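You operate a simulated robot arm through the tools that you are given. There is no shell and no other tool. Be economical: measure what you need, move in short steps, check, and stop when the job is done.

Carry out the task below with a simulated robot arm. There is one attempt and no reset: what you move stays moved.

TASK
Put things in order on the dining table. At the end: the beige small dough ball is on the white plate; the green flask stands where the black sink plug stood; the grey starter jar stands on top of the white dusting block; the brown felt pad stands on top of the blue ice block; the black sink plug is on the cream coaster; whatever was shut is shut again. Leave all else as you found it, and nothing knocked over.
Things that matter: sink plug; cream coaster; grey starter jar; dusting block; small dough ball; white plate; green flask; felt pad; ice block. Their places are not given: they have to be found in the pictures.

It is judged by the outcome, as a careful person would: the job done as asked, and still so three seconds after it is handed in. It fails if anything else is knocked over, pushed out of place, dropped, spilled or broken.

THE ROBOT
A 7-joint arm with a two-finger parallel gripper, fixed in place. Base frame: the origin is at the foot of the arm, x ahead of it, y to its left, z up; the work surface is at about z = 0. Lengths are in cm, angles in rad, forces in N, time in s.
With the tool pointing down near the work surface it reaches from about 22 to 58 cm from the base axis. Its first joint turns from -1.152 to 1.152 rad. Payload 2.5 kg.
Tool frame: the origin (TCP) lies between the finger pads and is the grasp point; the fingertips stand 2.3 cm ahead of it; z points along the fingers, y is the line along which they close. The gripper opens to 9.4 cm. The fingers are 3.8 cm wide and 1 cm thick; the gripper's body (5.4 by 9.6 cm) begins 3.9 cm behind the TCP.
Orientation is that of the tool frame in the base frame, as a unit quaternion [w, x, y, z]. With the fingers straight down and closing along the base's y, the tool's x points along the base's -x, its y along +y and its z along -z.

THE INTERFACE
- The arm moves only by the tool nudge_tool. Its argument "plan" is a list that holds one entry, the list of rows, each a list of 6 numbers: the shift along the base's x, y, z in mm, then the turn, a rotation vector about the base's x, y, z in rad. In form: [[[dx, dy, dz, rx, ry, rz], ...]]. A call has 1 to 10 rows; each row is the pose to reach, as a shift and turn from the pose commanded when the call began. "grip" is the gripper command, from -1 (shut) to 1 (fully open), values between in proportion, set as the call begins (left out, the last holds). A row lasts 0.2 s, in which the tool goes at most 5 cm and 0.15 rad; a call with a longer step from one row to the next is refused whole, and so is a gripper value outside its range. A pose out of reach is approached as far as the arm can. The call stops where the force on the tool passes 40 N (or 10 N more than at its start, if that is more) or the arm is blocked; 0.2 s more then pass. The fingers move at their own pace (about 10.8 cm/s each) and stop on an object; they squeeze with about 33 N. The grip force told is the motor's: it shows also when the fingers shut on nothing. Time passes only in rows, and 0.2 s behind the last, so rows that repeat a pose let the fingers close. It gives the time, the measured TCP pose, the force on the tool (base axes), the opening and the grip force at its end, in the units of the frame above (readings bear some noise).
- Cameras (640 x 400 px; columns grow to the right, rows downward): "scene" is fixed at [13.25, -43.52, 52.34]; the picture's right is [0.61, -0.79, 0.00], its down [-0.60, -0.46, -0.65] and it looks along [0.51, 0.39, -0.76] (base axes); focal length 214 px, centre (320, 200). "wrist" rides on the gripper at [-3.9, 0, -4.4] in the tool frame; the picture's right is [0.00, -1.00, 0.00], its down [0.97, 0.00, -0.24] and it looks along [0.24, 0.00, 0.97] (tool axes); focal length 218 px, centre (320, 200).
- grab_frame(camera): a new picture of that camera. No time passes.
- point_at(camera, pixels): for up to 12 pixels [column, row] of the newest picture of that camera ("zoom" is the newest enlarged one), the place [x, y, z] in the base frame of the surface seen there, good to about 0.3 cm. No time passes.
- enlarge(camera, box): a new picture of the part [left, top, right, bottom] of that camera's present view, enlarged. No time passes.
- finish_job(): hands the job in; it is judged then, once.

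Work in short steps. Measure before you move; look again where a grasp or a placing could have gone wrong, and mend it. You have 80 turns and 54 pictures in all, those below and enlarged ones among them. Open the gripper and draw the arm clear of the work before you hand the job in, unless the task says otherwise; then end with one line.

The tools are called after "Call:" by a JSON object that holds its "op" and its "data". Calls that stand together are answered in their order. nudge_tool: Moves the arm, as the interface text tells. Its arguments: {"type":"object","properties":{"plan":{"type":"array"},"grip":{"type":"number"}},"required":["plan"]} The other tools are called the same way: grab_frame (camera) takes a picture; point_at (camera, pixels) gives the place of the surface under pixels of a picture; enlarge (camera, box) takes an enlarged picture of a part of a camera's view; finish_job () hands the job in.

At the start:

```text
time_s: 0.0
eef_pos: [44.09, 10.81, 35.66]
ee_rot: [0.0, -0.001, 1.0, -0.001]
ft_force: [-0.3, -0.4, -0.4]
grip_width: 9.37
grip_force: 0.0
```

scene: 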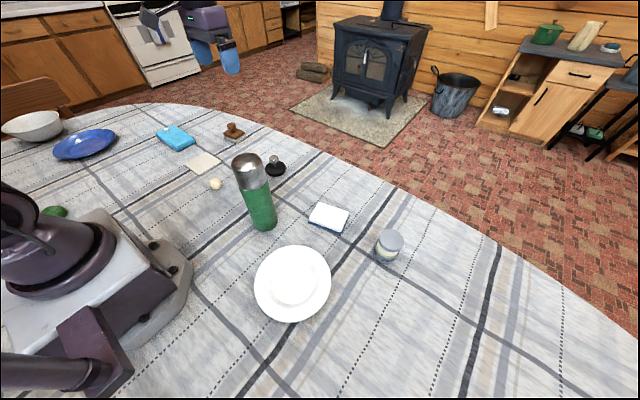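
wrist: 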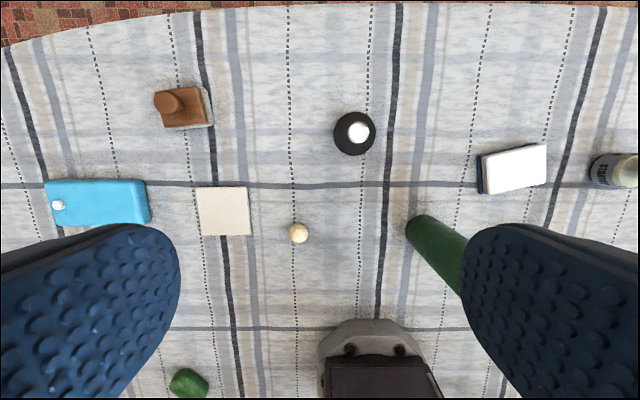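

The scene shows plug (275,167), coaster (202,163), ball (215,184), flask (258,195), dusting block (329,217), jar (388,245), plate (292,283), ice block (176,138) and felt pad (233,132). I'll enlarge and measure.

Call:
{"op": "enlarge", "data": {"camera": "scene", "box": [140, 110, 300, 210]}}

Call:
{"op": "enlarge", "data": {"camera": "scene", "box": [230, 180, 430, 330]}}

Call:
{"op": "point_at", "data": {"camera": "scene", "pixels": [[275, 158], [276, 172], [202, 163], [215, 183], [246, 160], [262, 225], [329, 214], [390, 237], [292, 278], [176, 136], [232, 126], [233, 135]]}}

Call:
{"op": "point_at", "data": {"camera": "wrist", "pixels": [[357, 132], [345, 150], [223, 211], [298, 232], [58, 205], [98, 200], [170, 102], [195, 105], [515, 168], [625, 172], [430, 235], [140, 185]]}}

```text
4.00 times, centred on (220, 160) of scene
```

zoom: 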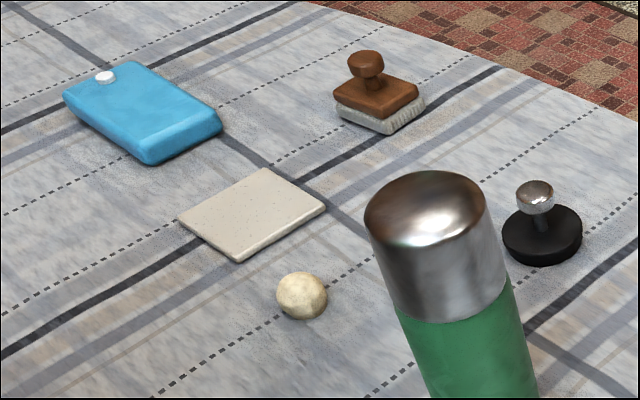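

```text
2.67 times, centred on (330, 255) of scene
```

zoom: 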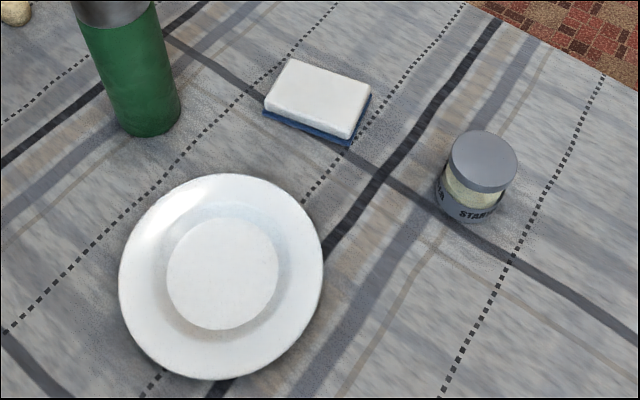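

```text
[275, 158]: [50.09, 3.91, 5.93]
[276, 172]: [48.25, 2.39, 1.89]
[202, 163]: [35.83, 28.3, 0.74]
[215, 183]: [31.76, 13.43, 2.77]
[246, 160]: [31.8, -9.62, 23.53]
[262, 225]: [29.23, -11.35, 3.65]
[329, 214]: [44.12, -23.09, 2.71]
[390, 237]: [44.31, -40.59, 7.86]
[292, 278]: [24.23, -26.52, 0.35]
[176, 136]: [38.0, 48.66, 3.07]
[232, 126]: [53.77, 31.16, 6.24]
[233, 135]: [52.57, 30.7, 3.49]
```

```text
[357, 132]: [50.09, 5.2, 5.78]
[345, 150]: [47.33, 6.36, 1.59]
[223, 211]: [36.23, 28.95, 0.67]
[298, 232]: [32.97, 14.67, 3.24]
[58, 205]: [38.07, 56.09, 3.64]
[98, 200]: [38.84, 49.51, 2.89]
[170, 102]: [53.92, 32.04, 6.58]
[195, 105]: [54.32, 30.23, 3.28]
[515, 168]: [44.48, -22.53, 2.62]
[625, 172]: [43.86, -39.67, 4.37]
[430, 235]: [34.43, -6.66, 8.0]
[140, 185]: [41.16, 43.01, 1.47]
```

I'll go above the plug at about (50.0, 4.6) and look at it from nearer.

Call:
{"op": "nudge_tool", "data": {"plan": [[[15, -15, -40, 0, 0, 0], [30, -30, -80, 0, 0, 0], [45, -45, -120, 0, 0, 0], [59, -62, -155, 0, 0, 0], [59, -62, -195, 0, 0, 0], [59, -62, -195, 0, 0, 0]]], "grip": 1}}

Call:
{"op": "grab_frame", "data": {"camera": "wrist"}}

```text
time_s: 1.4
eef_pos: [50.1, 4.63, 16.06]
ee_rot: [0.001, 0.0, 1.0, -0.001]
ft_force: [0.5, -0.2, 0.8]
grip_width: 9.4
grip_force: 0.0
```

```text
49 pictures are left
```

wrist: 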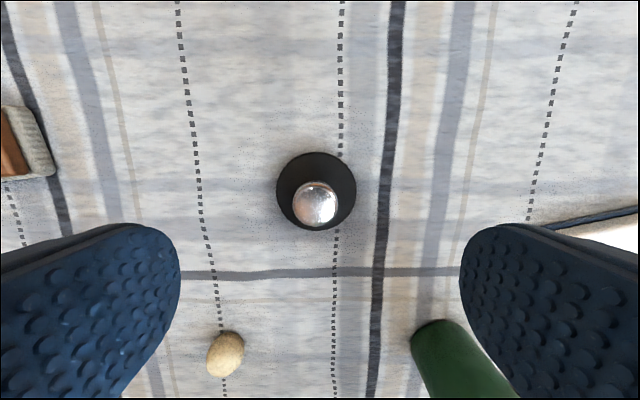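

The knob at (316,204) and disc at (316,191) put the plug at about (50.05, 4.95). I'll descend to z 4.9 and close on the knob.

Call:
{"op": "nudge_tool", "data": {"plan": [[[0, 3, -40, 0, 0, 0], [0, 3, -80, 0, 0, 0], [0, 3, -112, 0, 0, 0], [0, 3, -112, 0, 0, 0]]]}}

Call:
{"op": "nudge_tool", "data": {"plan": [[[0, 0, 0, 0, 0, 0], [0, 0, 0, 0, 0, 0], [0, 0, 0, 0, 0, 0], [0, 0, 40, 0, 0, 0], [0, 0, 60, 0, 0, 0]]], "grip": -1}}

Call:
{"op": "grab_frame", "data": {"camera": "wrist"}}

Call:
{"op": "point_at", "data": {"camera": "scene", "pixels": [[182, 166], [206, 152], [220, 161], [200, 174]]}}

```text
time_s: 2.4
eef_pos: [50.11, 4.95, 5.02]
ee_rot: [0.0, 0.0, 1.0, 0.0]
ft_force: [-1.3, 0.5, 0.4]
grip_width: 9.4
grip_force: 0.1
```

```text
time_s: 3.6
eef_pos: [49.91, 5.07, 10.97]
ee_rot: [0.0, -0.001, 1.0, 0.001]
ft_force: [0.6, 0.6, -1.6]
grip_width: 3.17
grip_force: 33.0
```

```text
48 pictures are left
```

wrist: 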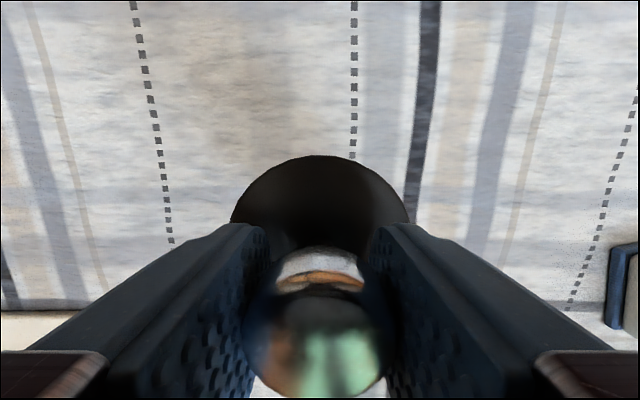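

```text
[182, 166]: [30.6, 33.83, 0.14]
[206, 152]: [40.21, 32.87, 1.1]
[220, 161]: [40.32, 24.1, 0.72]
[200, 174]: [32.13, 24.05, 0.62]
```

The plug is held by the knob (3.17 cm). The coaster centre is about (36.1, 28.7), so I'll carry the plug there, lower and release.

Call:
{"op": "nudge_tool", "data": {"plan": [[[-23, 39, 5, 0, 0, 0], [-46, 78, 5, 0, 0, 0], [-69, 118, 5, 0, 0, 0], [-92, 157, 5, 0, 0, 0], [-115, 197, 5, 0, 0, 0], [-138, 236, 5, 0, 0, 0], [-138, 236, -30, 0, 0, 0], [-138, 236, -46, 0, 0, 0], [-138, 236, -50, 0, 0, 0], [-138, 236, -50, 0, 0, 0]]]}}

Call:
{"op": "grab_frame", "data": {"camera": "scene"}}

```text
time_s: 5.8
eef_pos: [36.26, 28.64, 6.05]
ee_rot: [0.001, 0.0, 1.0, 0.0]
ft_force: [0.5, 0.1, -1.3]
grip_width: 3.15
grip_force: 33.2
```

```text
47 pictures are left
```

scene: 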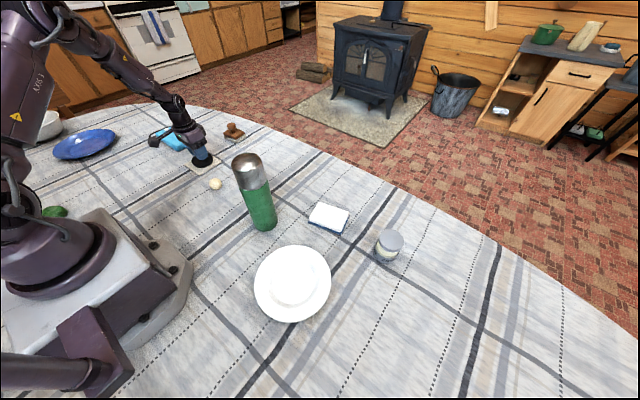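

Still hanging just above the coaster; I'll lower slightly, release and rise.

Call:
{"op": "nudge_tool", "data": {"plan": [[[0, 0, -2, 0, 0, 0], [0, 0, -4, 0, 0, 0], [0, 0, -4, 0, 0, 0]]]}}

Call:
{"op": "nudge_tool", "data": {"plan": [[[0, 0, 0, 0, 0, 0], [0, 0, 0, 0, 0, 0], [0, 0, 0, 0, 0, 0], [0, 0, 40, 0, 0, 0], [0, 0, 80, 0, 0, 0], [0, 0, 80, 0, 0, 0]]], "grip": 1}}

Call:
{"op": "grab_frame", "data": {"camera": "wrist"}}

```text
time_s: 6.6
eef_pos: [36.35, 28.72, 5.77]
ee_rot: [0.001, 0.0, 1.0, 0.001]
ft_force: [-11.3, -8.7, 36.7]
grip_width: 3.19
grip_force: 32.4
```

```text
time_s: 8.0
eef_pos: [36.33, 28.47, 13.46]
ee_rot: [0.0, 0.0, 1.0, 0.0]
ft_force: [0.3, 0.1, -0.5]
grip_width: 9.41
grip_force: 0.1
```

```text
46 pictures are left
```

wrist: 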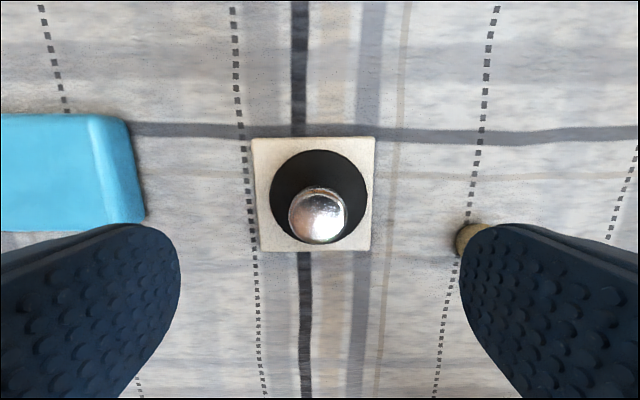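

The plug sits well on the coaster. Next the flask: I'll rise and view it from above near (32,-9,36).

Call:
{"op": "nudge_tool", "data": {"plan": [[[0, 0, 48, 0, 0, 0], [0, 0, 96, 0, 0, 0], [0, 0, 144, 0, 0, 0], [0, -30, 180, 0, 0, 0], [-10, -70, 205, 0, 0, 0], [-20, -118, 225, 0, 0, 0], [-25, -166, 225, 0, 0, 0], [-30, -214, 225, 0, 0, 0], [-35, -262, 225, 0, 0, 0], [-40, -310, 225, 0, 0, 0]]]}}

Call:
{"op": "nudge_tool", "data": {"plan": [[[0, -35, 0, 0, 0, 0], [0, -65, 0, 0, 0, 0], [0, -65, 0, 0, 0, 0]]]}}

Call:
{"op": "grab_frame", "data": {"camera": "wrist"}}

```text
refused: row 6 steps farther than a row can; nothing moved
```

```text
time_s: 8.8
eef_pos: [36.16, 21.95, 13.45]
ee_rot: [0.001, 0.0, 1.0, 0.0]
ft_force: [0.3, 0.0, 0.2]
grip_width: 9.4
grip_force: 0.0
```

```text
45 pictures are left
```

wrist: 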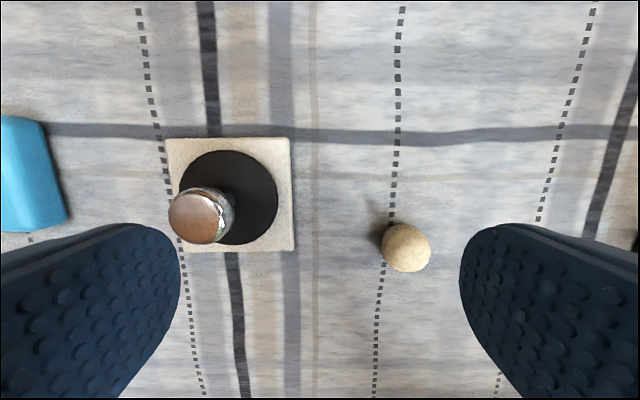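

A row was too long so the first call was refused; harmless. I'll repeat the climb to the flask with shorter rows from (36.2, 22, 13.5).

Call:
{"op": "nudge_tool", "data": {"plan": [[[0, 0, 48, 0, 0, 0], [0, 0, 96, 0, 0, 0], [0, 0, 144, 0, 0, 0], [0, 0, 190, 0, 0, 0], [-5, -30, 220, 0, 0, 0], [-10, -75, 225, 0, 0, 0], [-15, -122, 225, 0, 0, 0], [-20, -169, 225, 0, 0, 0], [-25, -216, 225, 0, 0, 0], [-30, -263, 225, 0, 0, 0]]]}}

Call:
{"op": "nudge_tool", "data": {"plan": [[[-10, -35, 0, 0, 0, 0], [-10, -47, 0, 0, 0, 0], [-10, -47, 0, 0, 0, 0]]]}}

Call:
{"op": "grab_frame", "data": {"camera": "wrist"}}

```text
time_s: 11.0
eef_pos: [33.15, -4.29, 35.95]
ee_rot: [0.0, -0.001, 1.0, 0.0]
ft_force: [-0.8, 0.3, 1.4]
grip_width: 9.38
grip_force: 0.1
```

```text
time_s: 11.8
eef_pos: [32.28, -8.96, 36.02]
ee_rot: [-0.001, 0.001, 1.0, -0.001]
ft_force: [0.2, -0.1, -0.4]
grip_width: 9.37
grip_force: 0.0
```

```text
44 pictures are left
```

wrist: 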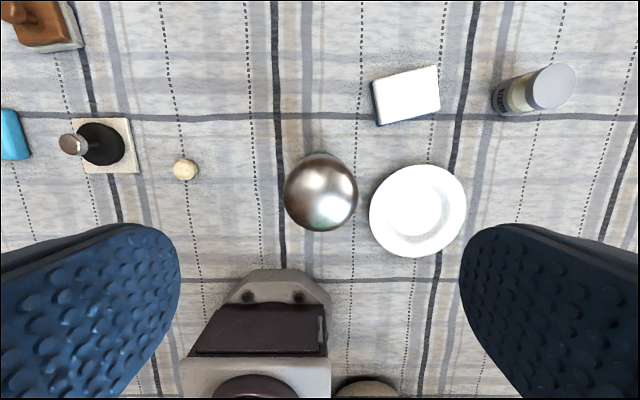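

The flask cap is at (321,193). I'll measure its top and a few other things from here.

Call:
{"op": "point_at", "data": {"camera": "wrist", "pixels": [[321, 193], [288, 193], [354, 193], [321, 226], [321, 159], [185, 170], [417, 210], [407, 95], [555, 86], [515, 95], [100, 145]]}}

Call:
{"op": "point_at", "data": {"camera": "scene", "pixels": [[246, 155], [252, 175], [254, 184], [262, 228]]}}

Call:
{"op": "enlarge", "data": {"camera": "scene", "box": [208, 140, 304, 240]}}

```text
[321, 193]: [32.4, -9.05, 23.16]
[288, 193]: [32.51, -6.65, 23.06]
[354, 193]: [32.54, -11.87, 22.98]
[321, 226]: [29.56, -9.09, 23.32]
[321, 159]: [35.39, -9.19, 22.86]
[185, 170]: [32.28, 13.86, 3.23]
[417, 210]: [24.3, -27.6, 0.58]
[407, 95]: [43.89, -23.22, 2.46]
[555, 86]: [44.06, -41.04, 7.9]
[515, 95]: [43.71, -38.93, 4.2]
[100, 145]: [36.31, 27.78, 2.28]
```

```text
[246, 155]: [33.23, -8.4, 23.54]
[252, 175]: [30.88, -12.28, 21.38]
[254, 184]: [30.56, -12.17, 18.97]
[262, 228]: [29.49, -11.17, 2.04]
```

```text
4.00 times, centred on (256, 190) of scene
```

zoom: 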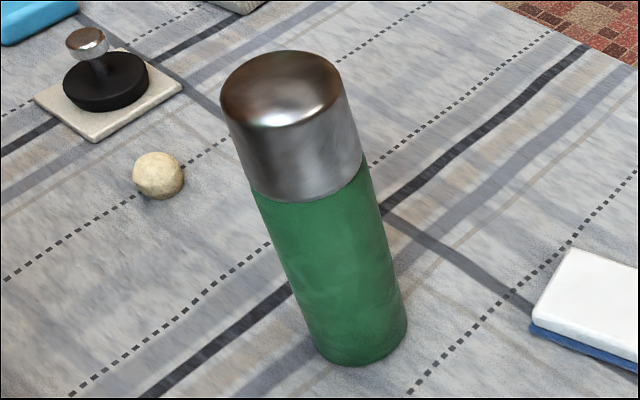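

The flask's axis is at (32.4, -9.05), its top at 23.5. I'll descend to z 20.3 and close on the cap's sides.

Call:
{"op": "nudge_tool", "data": {"plan": [[[1, -1, -45, 0, 0, 0], [1, -1, -90, 0, 0, 0], [1, -1, -130, 0, 0, 0], [1, -1, -157, 0, 0, 0], [1, -1, -157, 0, 0, 0]]]}}

Call:
{"op": "nudge_tool", "data": {"plan": [[[0, 0, 0, 0, 0, 0], [0, 0, 0, 0, 0, 0], [0, 0, 0, 0, 0, 0], [0, 0, 10, 0, 0, 0], [0, 0, 30, 0, 0, 0], [0, 0, 30, 0, 0, 0]]], "grip": -1}}

Call:
{"op": "grab_frame", "data": {"camera": "scene"}}

```text
time_s: 13.0
eef_pos: [32.21, -9.07, 20.35]
ee_rot: [0.001, 0.0, 1.0, 0.0]
ft_force: [0.1, 0.2, 0.2]
grip_width: 9.41
grip_force: 0.1
```

```text
time_s: 14.4
eef_pos: [32.25, -8.98, 23.45]
ee_rot: [0.001, 0.0, 1.0, 0.0]
ft_force: [0.1, 0.5, -4.1]
grip_width: 6.58
grip_force: 33.1
```

```text
42 pictures are left
```

scene: 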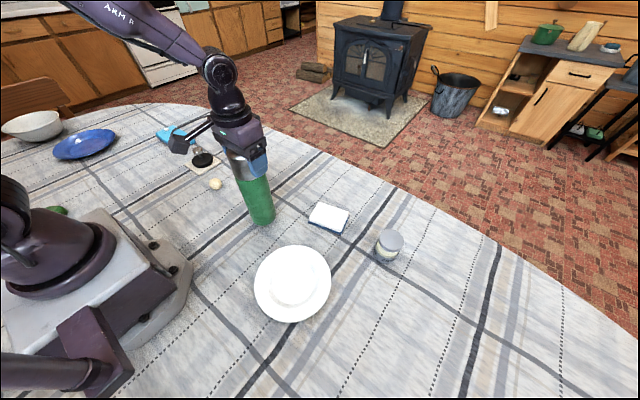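

The whole flask is lifted (about 4 N). I'll carry it to the plug's old place, shift (+177, +140) mm, and lower to just above the table.

Call:
{"op": "nudge_tool", "data": {"plan": [[[30, 23, 3, 0, 0, 0], [60, 47, 3, 0, 0, 0], [90, 71, 3, 0, 0, 0], [120, 95, 3, 0, 0, 0], [150, 118, 3, 0, 0, 0], [177, 140, 3, 0, 0, 0], [177, 140, 3, 0, 0, 0], [177, 140, -15, 0, 0, 0], [177, 140, -26, 0, 0, 0], [177, 140, -28, 0, 0, 0]]]}}

Call:
{"op": "nudge_tool", "data": {"plan": [[[0, 0, -1.5, 0, 0, 0], [0, 0, -3, 0, 0, 0], [0, 0, -3, 0, 0, 0]]]}}

Call:
{"op": "grab_frame", "data": {"camera": "scene"}}

```text
time_s: 16.6
eef_pos: [49.96, 4.99, 20.63]
ee_rot: [0.0, 0.0, 1.0, 0.0]
ft_force: [0.1, -0.1, -5.2]
grip_width: 6.6
grip_force: 32.6
```

```text
time_s: 17.4
eef_pos: [50.0, 4.93, 20.32]
ee_rot: [0.001, 0.0, 1.0, 0.0]
ft_force: [-4.4, -1.0, 9.8]
grip_width: 6.56
grip_force: 32.9
```

```text
41 pictures are left
```

scene: 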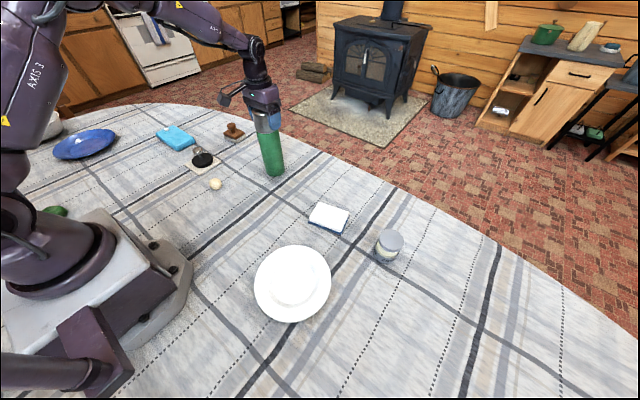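

The flask rests on the table (z force reversed). I'll release it and rise straight up.

Call:
{"op": "nudge_tool", "data": {"plan": [[[0, 0, 0, 0, 0, 0], [0, 0, 0, 0, 0, 0], [0, 0, 0, 0, 0, 0], [0, 0, 40, 0, 0, 0], [0, 0, 80, 0, 0, 0], [-40, 0, 90, 0, 0, 0], [-80, 20, 90, 0, 0, 0], [-120, 45, 90, 0, 0, 0], [-160, 75, 90, 0, 0, 0], [-178, 90, 90, 0, 0, 0]]], "grip": 1}}

Call:
{"op": "grab_frame", "data": {"camera": "scene"}}

```text
time_s: 19.6
eef_pos: [32.28, 14.05, 29.27]
ee_rot: [0.001, 0.0, 1.0, 0.0]
ft_force: [0.2, -0.1, 0.3]
grip_width: 9.4
grip_force: 0.2
```

```text
40 pictures are left
```

scene: 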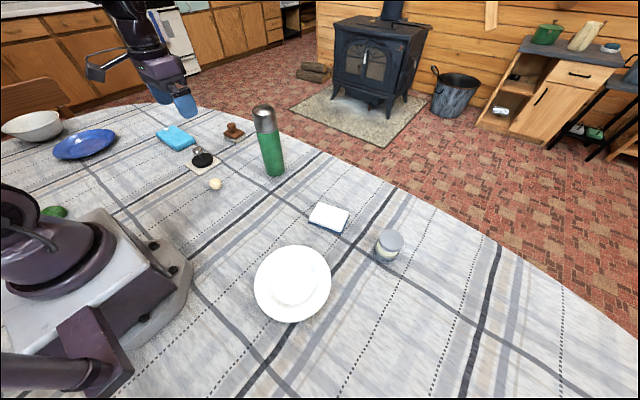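

The flask stands. Now I'll descend over the ball to look closely.

Call:
{"op": "nudge_tool", "data": {"plan": [[[0, 0, -45, 0, 0, 0], [0, 0, -90, 0, 0, 0], [0, 0, -135, 0, 0, 0], [0, 0, -180, 0, 0, 0], [0, 0, -180, 0, 0, 0]]]}}

Call:
{"op": "grab_frame", "data": {"camera": "wrist"}}

```text
time_s: 20.8
eef_pos: [32.26, 14.03, 11.18]
ee_rot: [0.0, 0.0, 1.0, -0.001]
ft_force: [-0.2, 0.0, 0.3]
grip_width: 9.43
grip_force: 0.1
```

```text
39 pictures are left
```

wrist: 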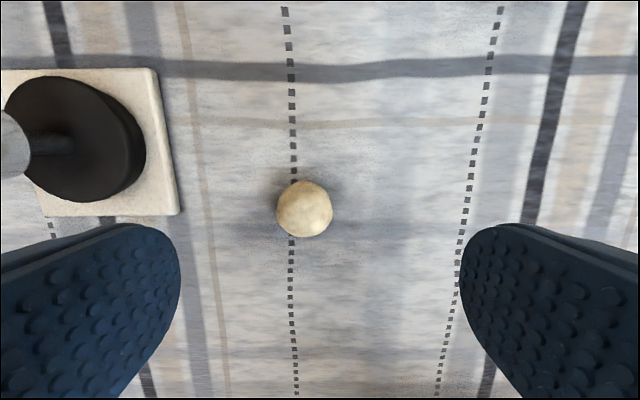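

The ball is at (304,208), i.e. about (32.2, 15.1). I'll descend to z 2.8 and close.

Call:
{"op": "nudge_tool", "data": {"plan": [[[0, 10, -30, 0, 0, 0], [0, 10, -60, 0, 0, 0], [0, 10, -80, 0, 0, 0], [0, 10, -84, 0, 0, 0], [0, 10, -84, 0, 0, 0]]]}}

Call:
{"op": "nudge_tool", "data": {"plan": [[[0, 0, 0, 0, 0, 0], [0, 0, 0, 0, 0, 0], [0, 0, 0, 0, 0, 0], [0, 0, 40, 0, 0, 0], [0, 0, 85, 0, 0, 0]]], "grip": -1}}

Call:
{"op": "grab_frame", "data": {"camera": "wrist"}}

Call:
{"op": "point_at", "data": {"camera": "scene", "pixels": [[292, 247], [290, 321], [254, 284], [331, 281], [294, 283], [294, 300]]}}

```text
time_s: 22.0
eef_pos: [32.23, 14.99, 2.89]
ee_rot: [-0.001, 0.0, 1.0, 0.0]
ft_force: [0.5, -0.3, -0.5]
grip_width: 9.39
grip_force: 0.0
```

```text
time_s: 23.2
eef_pos: [32.22, 15.05, 11.4]
ee_rot: [0.0, 0.001, 1.0, 0.0]
ft_force: [-0.3, -0.1, -0.5]
grip_width: 3.61
grip_force: 33.0
```

```text
38 pictures are left
```

wrist: 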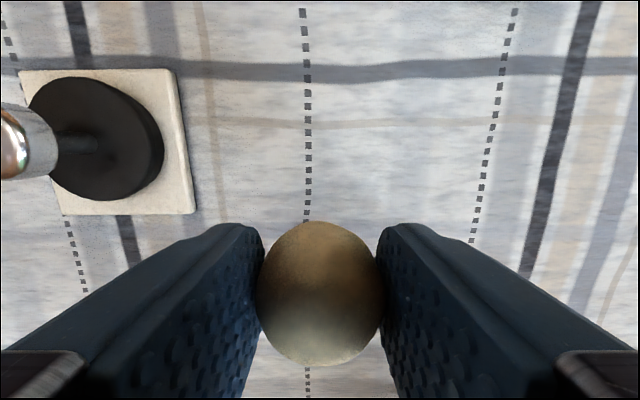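

```text
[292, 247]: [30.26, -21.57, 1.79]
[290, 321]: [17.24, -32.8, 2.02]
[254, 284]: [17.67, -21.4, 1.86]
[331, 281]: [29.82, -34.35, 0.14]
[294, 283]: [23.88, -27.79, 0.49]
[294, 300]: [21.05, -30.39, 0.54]
```

Ball held (3.6 cm). The plate's well is centred near (24.1, -27.4) at z ≈ 0.5; I'll carry the ball there at height.

Call:
{"op": "nudge_tool", "data": {"plan": [[[-8, -42, 0, 0, 0, 0], [-16, -85, 0, 0, 0, 0], [-24, -127, 0, 0, 0, 0], [-32, -170, 0, 0, 0, 0], [-40, -212, 0, 0, 0, 0], [-48, -254, 0, 0, 0, 0], [-56, -297, 0, 0, 0, 0], [-64, -340, 0, 0, 0, 0], [-72, -382, 0, 0, 0, 0], [-80, -424, 0, 0, 0, 0]]]}}

Call:
{"op": "nudge_tool", "data": {"plan": [[[0, 0, -30, 0, 0, 0], [0, 0, -60, 0, 0, 0], [0, 0, -74, 0, 0, 0], [0, 0, -78, 0, 0, 0], [0, 0, -78, 0, 0, 0]]]}}

Call:
{"op": "grab_frame", "data": {"camera": "scene"}}

Call:
{"op": "grab_frame", "data": {"camera": "wrist"}}

```text
time_s: 25.4
eef_pos: [24.32, -27.42, 11.47]
ee_rot: [0.0, -0.001, 1.0, 0.0]
ft_force: [-0.8, -0.2, -0.2]
grip_width: 3.59
grip_force: 33.3
```

```text
time_s: 26.2
eef_pos: [24.38, -27.4, 4.45]
ee_rot: [-0.001, 0.0, 1.0, 0.001]
ft_force: [-2.6, 2.9, 9.1]
grip_width: 3.58
grip_force: 33.2
stopped in row 4: the force on the tool passed its limit (the readings are from after the stop); the commanded pose is now the measured one
```

```text
37 pictures are left
```

scene: 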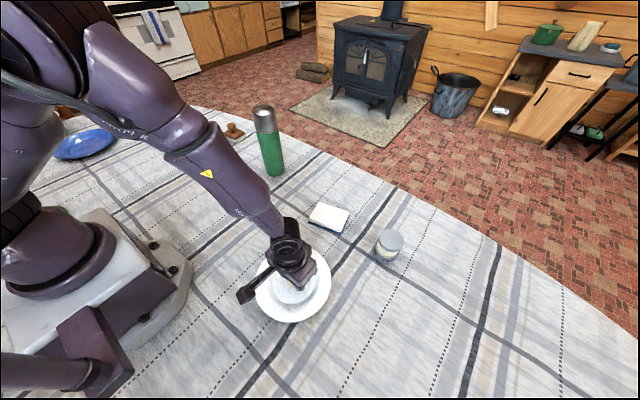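

```text
36 pictures are left
```

wrist: 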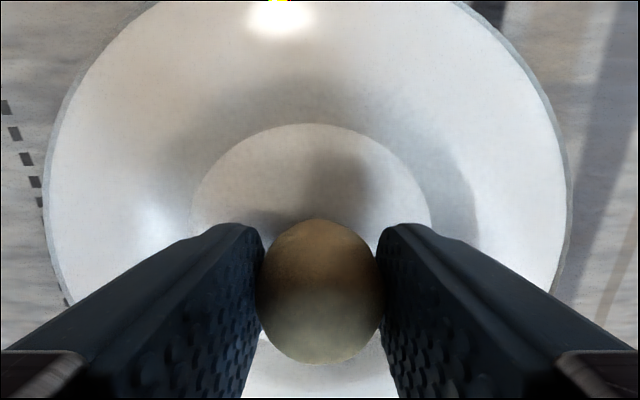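

It touched at z 4.45, so the ball is in contact with the plate in its centre. I'll open partly and look before retreating.

Call:
{"op": "nudge_tool", "data": {"plan": [[[0, 0, 0, 0, 0, 0], [0, 0, 0, 0, 0, 0], [0, 0, 0, 0, 0, 0]]], "grip": 0.0}}

Call:
{"op": "grab_frame", "data": {"camera": "wrist"}}

```text
time_s: 27.0
eef_pos: [24.32, -27.31, 4.46]
ee_rot: [-0.001, 0.0, 1.0, 0.001]
ft_force: [-0.9, -0.2, 0.3]
grip_width: 4.7
grip_force: 0.1
```

```text
35 pictures are left
```

wrist: 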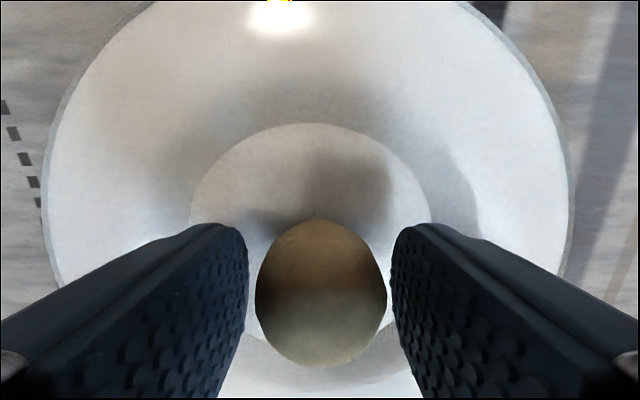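

The ball stays put between the fingers. I'll rise straight up and look.

Call:
{"op": "nudge_tool", "data": {"plan": [[[0, 0, 15, 0, 0, 0], [0, 0, 40, 0, 0, 0], [0, 0, 85, 0, 0, 0], [0, 0, 130, 0, 0, 0], [0, 0, 130, 0, 0, 0]]]}}

Call:
{"op": "grab_frame", "data": {"camera": "wrist"}}

```text
time_s: 28.2
eef_pos: [24.28, -27.4, 17.4]
ee_rot: [-0.001, 0.0, 1.0, 0.0]
ft_force: [0.8, -0.4, 0.3]
grip_width: 4.69
grip_force: 0.0
```

```text
34 pictures are left
```

wrist: 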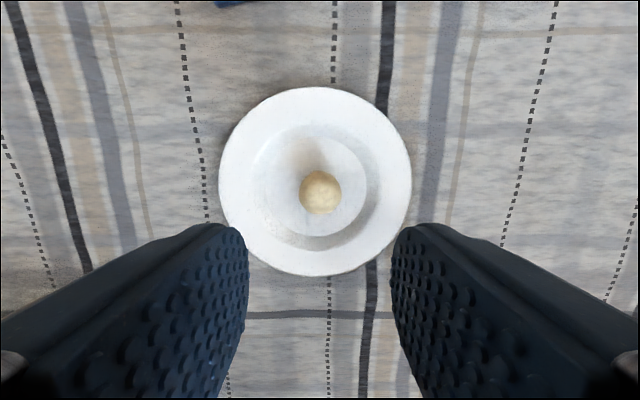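

The ball rests in the plate. Next I'll view the dusting block and jar from above, near (44,-32,24).

Call:
{"op": "nudge_tool", "data": {"plan": [[[35, -8, 20, 0, 0, 0], [75, -16, 40, 0, 0, 0], [115, -26, 60, 0, 0, 0], [155, -36, 66, 0, 0, 0], [197, -46, 66, 0, 0, 0], [197, -46, 66, 0, 0, 0]]], "grip": 1}}

Call:
{"op": "grab_frame", "data": {"camera": "wrist"}}

```text
time_s: 29.6
eef_pos: [43.99, -31.82, 23.93]
ee_rot: [-0.001, 0.0, 1.0, 0.001]
ft_force: [0.1, 0.6, -0.3]
grip_width: 9.42
grip_force: 0.0
```

```text
33 pictures are left
```

wrist: 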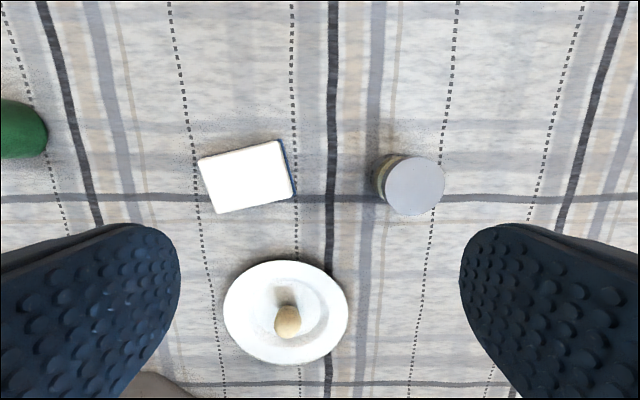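

Jar lid is at (415,186) → about (44.2, -40.85), lid 5.7 cm wide, top 7.9; block centre (247,177) → about (44.3, -23.1). I'll move above the jar at z 13 and see how reach holds.

Call:
{"op": "nudge_tool", "data": {"plan": [[[2, -45, 0, 0, 0, 0], [2, -90, 0, 0, 0, 0], [2, -90, -40, 0, 0, 0], [2, -90, -80, 0, 0, 0], [2, -90, -110, 0, 0, 0], [2, -90, -110, 0, 0, 0]]]}}

Call:
{"op": "grab_frame", "data": {"camera": "wrist"}}

```text
time_s: 31.0
eef_pos: [44.15, -40.82, 12.93]
ee_rot: [-0.001, 0.0, 1.0, 0.001]
ft_force: [0.1, 0.3, -0.7]
grip_width: 9.43
grip_force: 0.0
out of reach, approached as far as the arm can: row 2, 3
```

```text
32 pictures are left
```

wrist: 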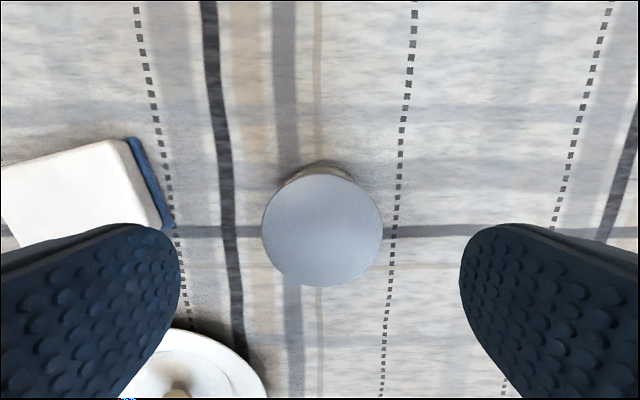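

Centred over the jar (lid at (322,230) → (44.3,-40.9)). I'll descend to z 6.0 and grip.

Call:
{"op": "nudge_tool", "data": {"plan": [[[1, -1, -30, 0, 0, 0], [1, -1, -55, 0, 0, 0], [1, -1, -69, 0, 0, 0], [1, -1, -69, 0, 0, 0]]]}}

Call:
{"op": "nudge_tool", "data": {"plan": [[[0, 0, 0, 0, 0, 0], [0, 0, 0, 0, 0, 0], [0, 0, 0, 0, 0, 0], [0, 0, 20, 0, 0, 0], [0, 0, 50, 0, 0, 0], [0, 0, 50, 0, 0, 0]]], "grip": -1}}

Call:
{"op": "grab_frame", "data": {"camera": "scene"}}

```text
time_s: 32.0
eef_pos: [43.75, -40.44, 6.11]
ee_rot: [-0.001, 0.0, 1.0, 0.001]
ft_force: [0.5, 0.6, 0.0]
grip_width: 9.39
grip_force: 0.0
out of reach, approached as far as the arm can: row 1, 2, 3, 4
```

```text
time_s: 33.4
eef_pos: [43.66, -40.53, 11.22]
ee_rot: [-0.001, 0.0, 1.0, 0.001]
ft_force: [-0.4, 0.9, -1.8]
grip_width: 5.71
grip_force: 33.2
```

```text
31 pictures are left
```

scene: 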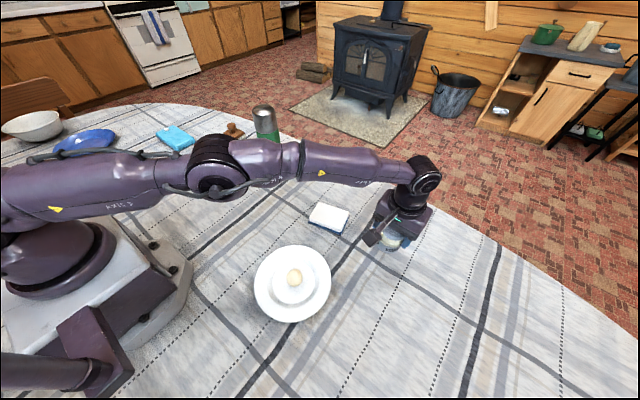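

Jar held and lifted. I'll carry it +174 mm in y over the block and look before lowering.

Call:
{"op": "nudge_tool", "data": {"plan": [[[0, 40, 3, 0, 0, 0], [0, 80, 3, 0, 0, 0], [0, 120, 3, 0, 0, 0], [1, 155, 3, 0, 0, 0], [1, 174, 3, 0, 0, 0], [1, 174, -10, 0, 0, 0], [1, 174, -10, 0, 0, 0]]]}}

Call:
{"op": "grab_frame", "data": {"camera": "wrist"}}

Call:
{"op": "enlarge", "data": {"camera": "scene", "box": [270, 160, 398, 240]}}

```text
time_s: 35.0
eef_pos: [43.75, -23.26, 10.1]
ee_rot: [-0.001, 0.0, 1.0, 0.001]
ft_force: [-0.4, -0.3, -2.0]
grip_width: 5.75
grip_force: 32.6
```

```text
30 pictures are left
```

wrist: 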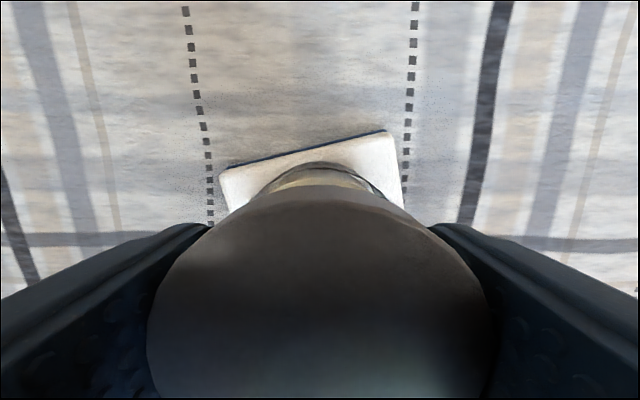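

```text
5.00 times, centred on (334, 200) of scene
```

zoom: 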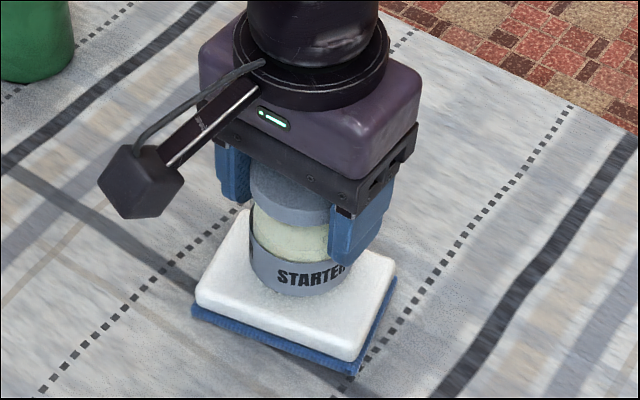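

The jar's axis (≈44.2, -23.3) is over the block centre (≈44.15, -23.15). I'll lower until contact.

Call:
{"op": "nudge_tool", "data": {"plan": [[[0, 1, -8, 0, 0, 0], [0, 1, -11, 0, 0, 0], [0, 1, -13, 0, 0, 0], [0, 1, -15, 0, 0, 0], [0, 1, -15, 0, 0, 0]]]}}

Call:
{"op": "enlarge", "data": {"camera": "scene", "box": [270, 160, 398, 240]}}

```text
time_s: 36.2
eef_pos: [43.8, -23.18, 8.65]
ee_rot: [0.0, 0.0, 1.0, 0.001]
ft_force: [-5.8, 2.6, 15.6]
grip_width: 5.76
grip_force: 32.9
```

```text
5.00 times, centred on (334, 200) of scene
```

zoom: 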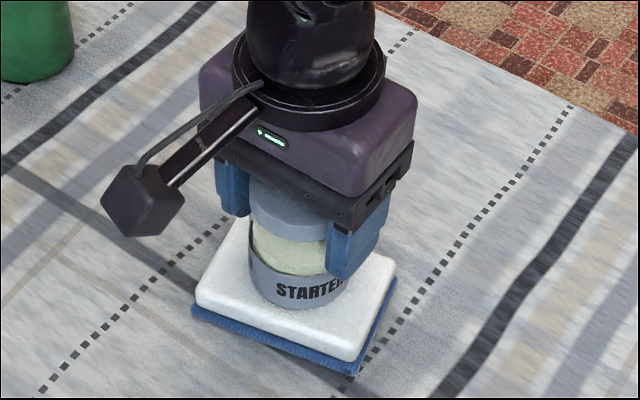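

The jar stands on the block (contact 15 N). I'll release and rise.

Call:
{"op": "nudge_tool", "data": {"plan": [[[0, 0, 1, 0, 0, 0], [0, 0, 1, 0, 0, 0], [0, 0, 1, 0, 0, 0], [0, 0, 40, 0, 0, 0], [0, 0, 80, 0, 0, 0], [0, 0, 125, 0, 0, 0], [0, 0, 170, 0, 0, 0]]], "grip": 1}}

Call:
{"op": "grab_frame", "data": {"camera": "scene"}}

```text
time_s: 37.8
eef_pos: [43.82, -23.02, 25.58]
ee_rot: [-0.001, 0.0, 1.0, 0.001]
ft_force: [-1.0, 0.2, -0.8]
grip_width: 9.38
grip_force: 0.0
```

```text
27 pictures are left
```

scene: 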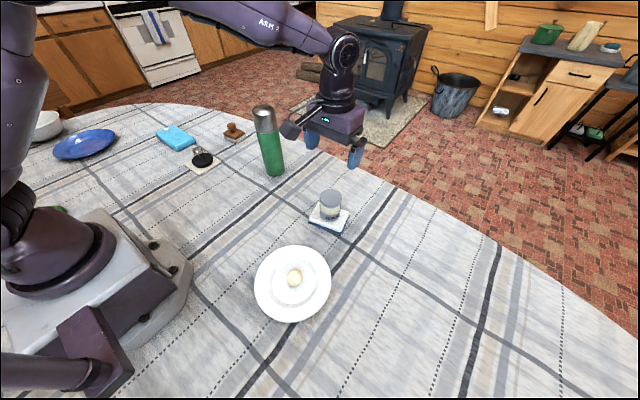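

The jar stands on the block. Now I'll go inward around the flask to view the felt pad and ice block, ending near (44,34,22).

Call:
{"op": "nudge_tool", "data": {"plan": [[[-35, 25, 20, 0, 0, 0], [-75, 50, 30, 0, 0, 0], [-105, 85, 30, 0, 0, 0], [-105, 134, 30, 0, 0, 0], [-105, 183, 30, 0, 0, 0], [-105, 232, 30, 0, 0, 0], [-105, 281, 30, 0, 0, 0], [-105, 330, 30, 0, 0, 0], [-105, 379, 30, 0, 0, 0], [-105, 428, 30, 0, 0, 0]]]}}

Call:
{"op": "nudge_tool", "data": {"plan": [[[10, 45, 0, 0, 0, 0], [30, 80, -20, 0, 0, 0], [65, 105, -40, 0, 0, 0], [90, 125, -70, 0, 0, 0], [100, 140, -80, 0, 0, 0], [100, 140, -80, 0, 0, 0]]]}}

Call:
{"op": "grab_frame", "data": {"camera": "wrist"}}

```text
time_s: 40.0
eef_pos: [33.38, 19.86, 28.53]
ee_rot: [-0.001, 0.001, 1.0, 0.001]
ft_force: [0.0, -0.4, 0.1]
grip_width: 9.39
grip_force: 0.2
```

```text
time_s: 41.4
eef_pos: [43.48, 33.75, 20.44]
ee_rot: [-0.001, 0.0, 1.0, 0.001]
ft_force: [0.4, 0.7, -0.6]
grip_width: 9.41
grip_force: 0.0
```

```text
26 pictures are left
```

wrist: 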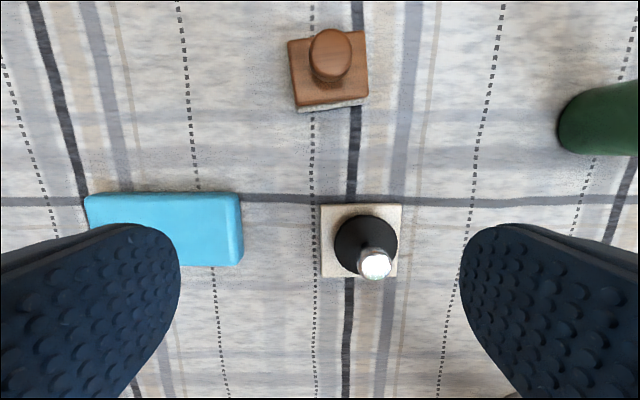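

Felt pad at (330,72), knob at (330,52) → about (54,33), radius 63 — beyond straight-down reach, so I'll turn the tool radially (yaw 0.72) and tilt it outward 0.3 rad, then look.

Call:
{"op": "nudge_tool", "data": {"plan": [[[10, -4, -5, 0, 0, 0.144], [20, -8, -10, 0, 0, 0.288], [30, -12, -15, 0, 0, 0.432], [40, -16, -20, 0, 0, 0.576], [50, -20, -30, 0, 0, 0.72], [50, -20, -40, 0, 0, 0.72]]]}}

Call:
{"op": "nudge_tool", "data": {"plan": [[[0, 0, 0, 0.066, -0.0753, 0], [0, 0, 0, 0.132, -0.1507, 0], [0, 0, 0, 0.198, -0.226, 0], [0, 0, 0, 0.198, -0.226, 0]]]}}

Call:
{"op": "grab_frame", "data": {"camera": "wrist"}}

```text
time_s: 42.8
eef_pos: [48.35, 31.72, 16.75]
ee_rot: [-0.001, -0.353, 0.935, 0.0]
ft_force: [0.6, 0.3, -0.8]
grip_width: 9.38
grip_force: 0.1
```

```text
time_s: 43.8
eef_pos: [48.44, 31.55, 16.62]
ee_rot: [0.14, -0.349, 0.925, 0.053]
ft_force: [-0.4, -0.5, -0.4]
grip_width: 9.38
grip_force: 0.0
```

```text
25 pictures are left
```

wrist: 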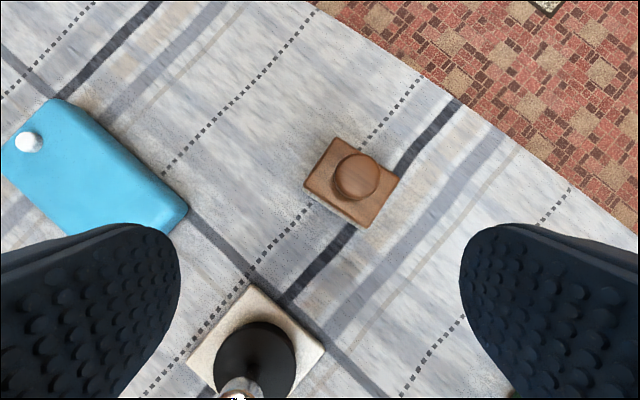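

I'll measure the pad's knob, body and the ice block from this view.

Call:
{"op": "point_at", "data": {"camera": "wrist", "pixels": [[357, 175], [343, 168], [371, 170], [357, 191], [320, 185], [385, 190], [362, 210], [335, 145], [186, 212], [60, 100], [29, 141], [100, 170]]}}

Call:
{"op": "enlarge", "data": {"camera": "wrist", "box": [280, 110, 440, 250]}}

```text
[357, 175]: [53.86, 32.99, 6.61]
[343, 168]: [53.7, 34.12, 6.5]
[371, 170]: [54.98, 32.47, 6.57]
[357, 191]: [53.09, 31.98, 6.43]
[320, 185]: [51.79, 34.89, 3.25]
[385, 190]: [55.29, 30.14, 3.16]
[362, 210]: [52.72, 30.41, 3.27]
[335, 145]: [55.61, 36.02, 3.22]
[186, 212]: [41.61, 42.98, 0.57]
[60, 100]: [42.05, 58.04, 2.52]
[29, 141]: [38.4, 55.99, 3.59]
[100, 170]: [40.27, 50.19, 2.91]
```

```text
2.86 times, centred on (360, 180) of wrist
```

zoom: 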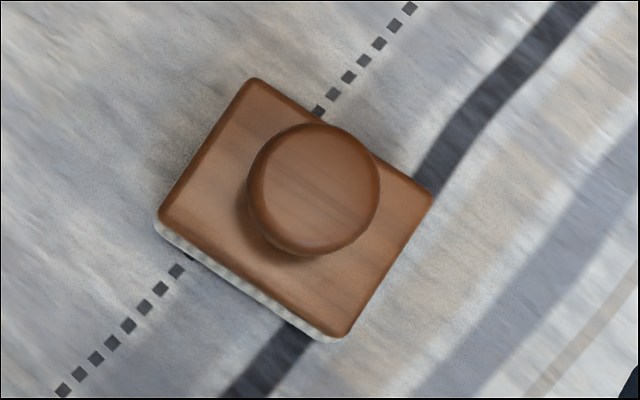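

Knob centre is (53.85, 32.95), top 6.6, body top 3.3. I'll bring the TCP to about (53.65, 32.75, 6.4) tilted.

Call:
{"op": "nudge_tool", "data": {"plan": [[[26, 5, -20, 0, 0, 0], [52, 11, -40, 0, 0, 0], [52, 11, -70, 0, 0, 0], [52, 11, -90, 0, 0, 0], [52, 11, -101, 0, 0, 0], [52, 11, -101, 0, 0, 0]]]}}

Call:
{"op": "grab_frame", "data": {"camera": "wrist"}}

```text
time_s: 45.2
eef_pos: [53.58, 32.87, 6.6]
ee_rot: [0.14, -0.349, 0.925, 0.053]
ft_force: [0.0, -0.7, 0.5]
grip_width: 9.38
grip_force: 0.1
```

```text
23 pictures are left
```

wrist: 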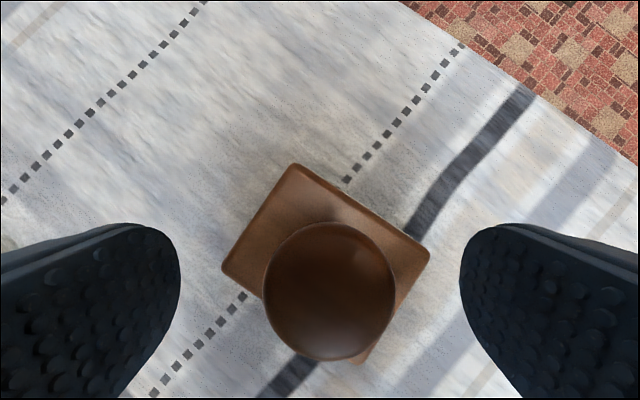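

Reached, knob at column 329 between the fingers. I'll lower 2 mm, close and lift.

Call:
{"op": "nudge_tool", "data": {"plan": [[[2, -2, -2, 0, 0, 0], [2, -2, -2, 0, 0, 0]]]}}

Call:
{"op": "nudge_tool", "data": {"plan": [[[0, 0, 0, 0, 0, 0], [0, 0, 0, 0, 0, 0], [0, 0, 0, 0, 0, 0], [0, 0, 15, 0, 0, 0], [0, 0, 50, 0, 0, 0], [0, 0, 70, 0, 0, 0], [0, 0, 70, 0, 0, 0]]], "grip": -1}}

Call:
{"op": "enlarge", "data": {"camera": "scene", "box": [140, 70, 300, 190]}}

Call:
{"op": "grab_frame", "data": {"camera": "wrist"}}

```text
time_s: 45.8
eef_pos: [53.69, 32.67, 6.36]
ee_rot: [0.139, -0.349, 0.925, 0.053]
ft_force: [0.0, -0.6, 0.1]
grip_width: 9.42
grip_force: 0.0
```

```text
time_s: 47.4
eef_pos: [53.67, 32.68, 13.4]
ee_rot: [0.139, -0.349, 0.925, 0.053]
ft_force: [0.3, -0.4, -0.7]
grip_width: 3.3
grip_force: 32.7
```

```text
3.33 times, centred on (220, 130) of scene
```

zoom: 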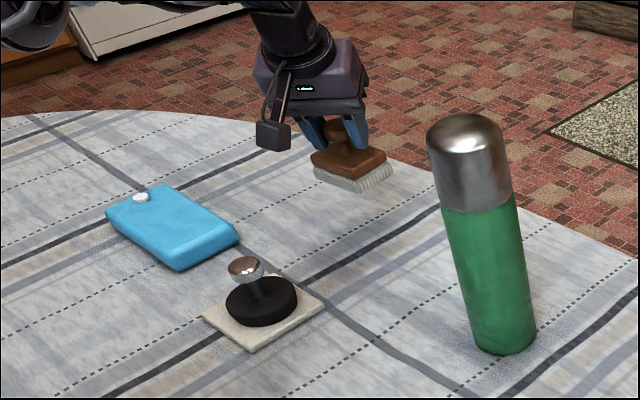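

```text
21 pictures are left
```

wrist: 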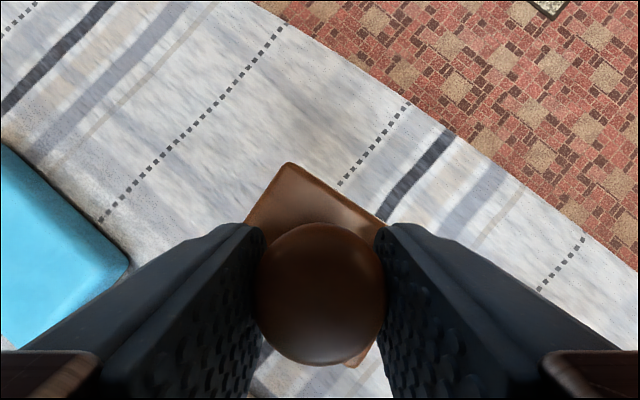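

Pad held by its knob. Ice block spans about x 34–42, y 42.5–58, top ≈3; I'll carry the pad over (38.1, 47.8) and check before lowering.

Call:
{"op": "nudge_tool", "data": {"plan": [[[-30, 28, 0, 0, 0, 0], [-60, 57, 0, 0, 0, 0], [-90, 86, 0, 0, 0, 0], [-120, 114, 0, 0, 0, 0], [-145, 138, 0, 0, 0, 0], [-158, 150, 0, 0, 0, 0], [-158, 150, -15, 0, 0, 0], [-158, 150, -15, 0, 0, 0]]]}}

Call:
{"op": "grab_frame", "data": {"camera": "wrist"}}

Call:
{"op": "enlarge", "data": {"camera": "scene", "box": [120, 80, 248, 180]}}

```text
time_s: 49.2
eef_pos: [37.94, 47.68, 11.86]
ee_rot: [0.14, -0.349, 0.925, 0.053]
ft_force: [-0.3, -0.5, -1.7]
grip_width: 3.31
grip_force: 32.8
```

```text
20 pictures are left
```

wrist: 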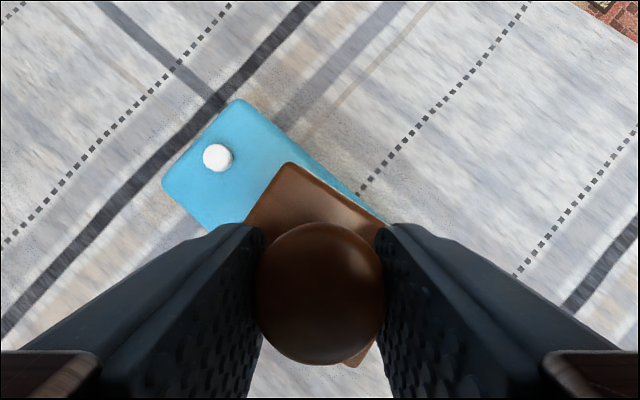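

```text
4.00 times, centred on (184, 130) of scene
```

zoom: 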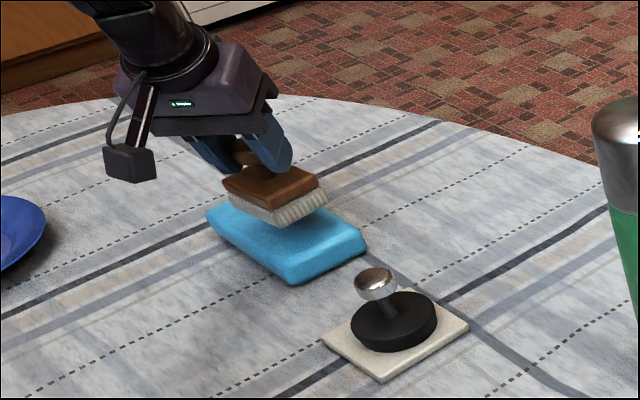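

I'll check the block's edges against the pad's position.

Call:
{"op": "point_at", "data": {"camera": "wrist", "pixels": [[300, 150], [330, 175], [255, 112], [176, 168], [195, 212], [217, 158], [287, 168], [345, 190], [255, 210], [225, 200]]}}

Call:
{"op": "point_at", "data": {"camera": "zoom", "pixels": [[295, 270], [365, 245], [215, 215], [300, 255], [350, 230], [230, 185], [320, 190], [275, 205], [265, 245]]}}

```text
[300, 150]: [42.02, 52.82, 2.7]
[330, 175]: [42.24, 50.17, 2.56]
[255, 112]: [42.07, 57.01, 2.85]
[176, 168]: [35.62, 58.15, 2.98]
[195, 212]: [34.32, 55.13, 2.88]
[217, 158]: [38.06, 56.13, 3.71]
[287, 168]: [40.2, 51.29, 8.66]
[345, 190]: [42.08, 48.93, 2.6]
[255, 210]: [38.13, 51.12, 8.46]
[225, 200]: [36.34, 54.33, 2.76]
```

```text
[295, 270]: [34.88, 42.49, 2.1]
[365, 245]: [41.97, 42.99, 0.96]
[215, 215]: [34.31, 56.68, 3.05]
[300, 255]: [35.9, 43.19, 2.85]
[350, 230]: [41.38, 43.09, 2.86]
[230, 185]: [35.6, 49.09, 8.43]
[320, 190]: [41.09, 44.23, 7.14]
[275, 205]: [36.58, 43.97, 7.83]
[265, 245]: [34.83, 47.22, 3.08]
```

Pad spans y 44–51, x ≈35–41.5; block top is x 34.5–41.8 from y 43.2 on. Good — lowering to contact.

Call:
{"op": "nudge_tool", "data": {"plan": [[[0, 2, -12, 0, 0, 0], [0, 2, -20, 0, 0, 0], [0, 2, -23, 0, 0, 0], [0, 2, -25, 0, 0, 0], [0, 2, -26, 0, 0, 0], [0, 2, -26, 0, 0, 0]]]}}

Call:
{"op": "enlarge", "data": {"camera": "scene", "box": [120, 80, 248, 180]}}

```text
time_s: 50.6
eef_pos: [37.92, 47.78, 9.36]
ee_rot: [0.141, -0.349, 0.925, 0.054]
ft_force: [-4.0, -5.0, 15.2]
grip_width: 3.31
grip_force: 33.3
```

```text
4.00 times, centred on (184, 130) of scene
```

zoom: 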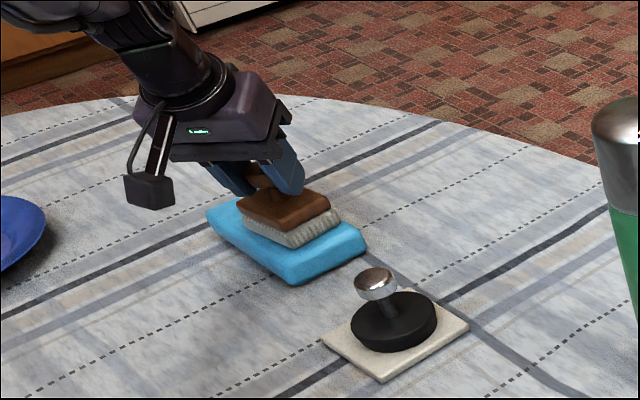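

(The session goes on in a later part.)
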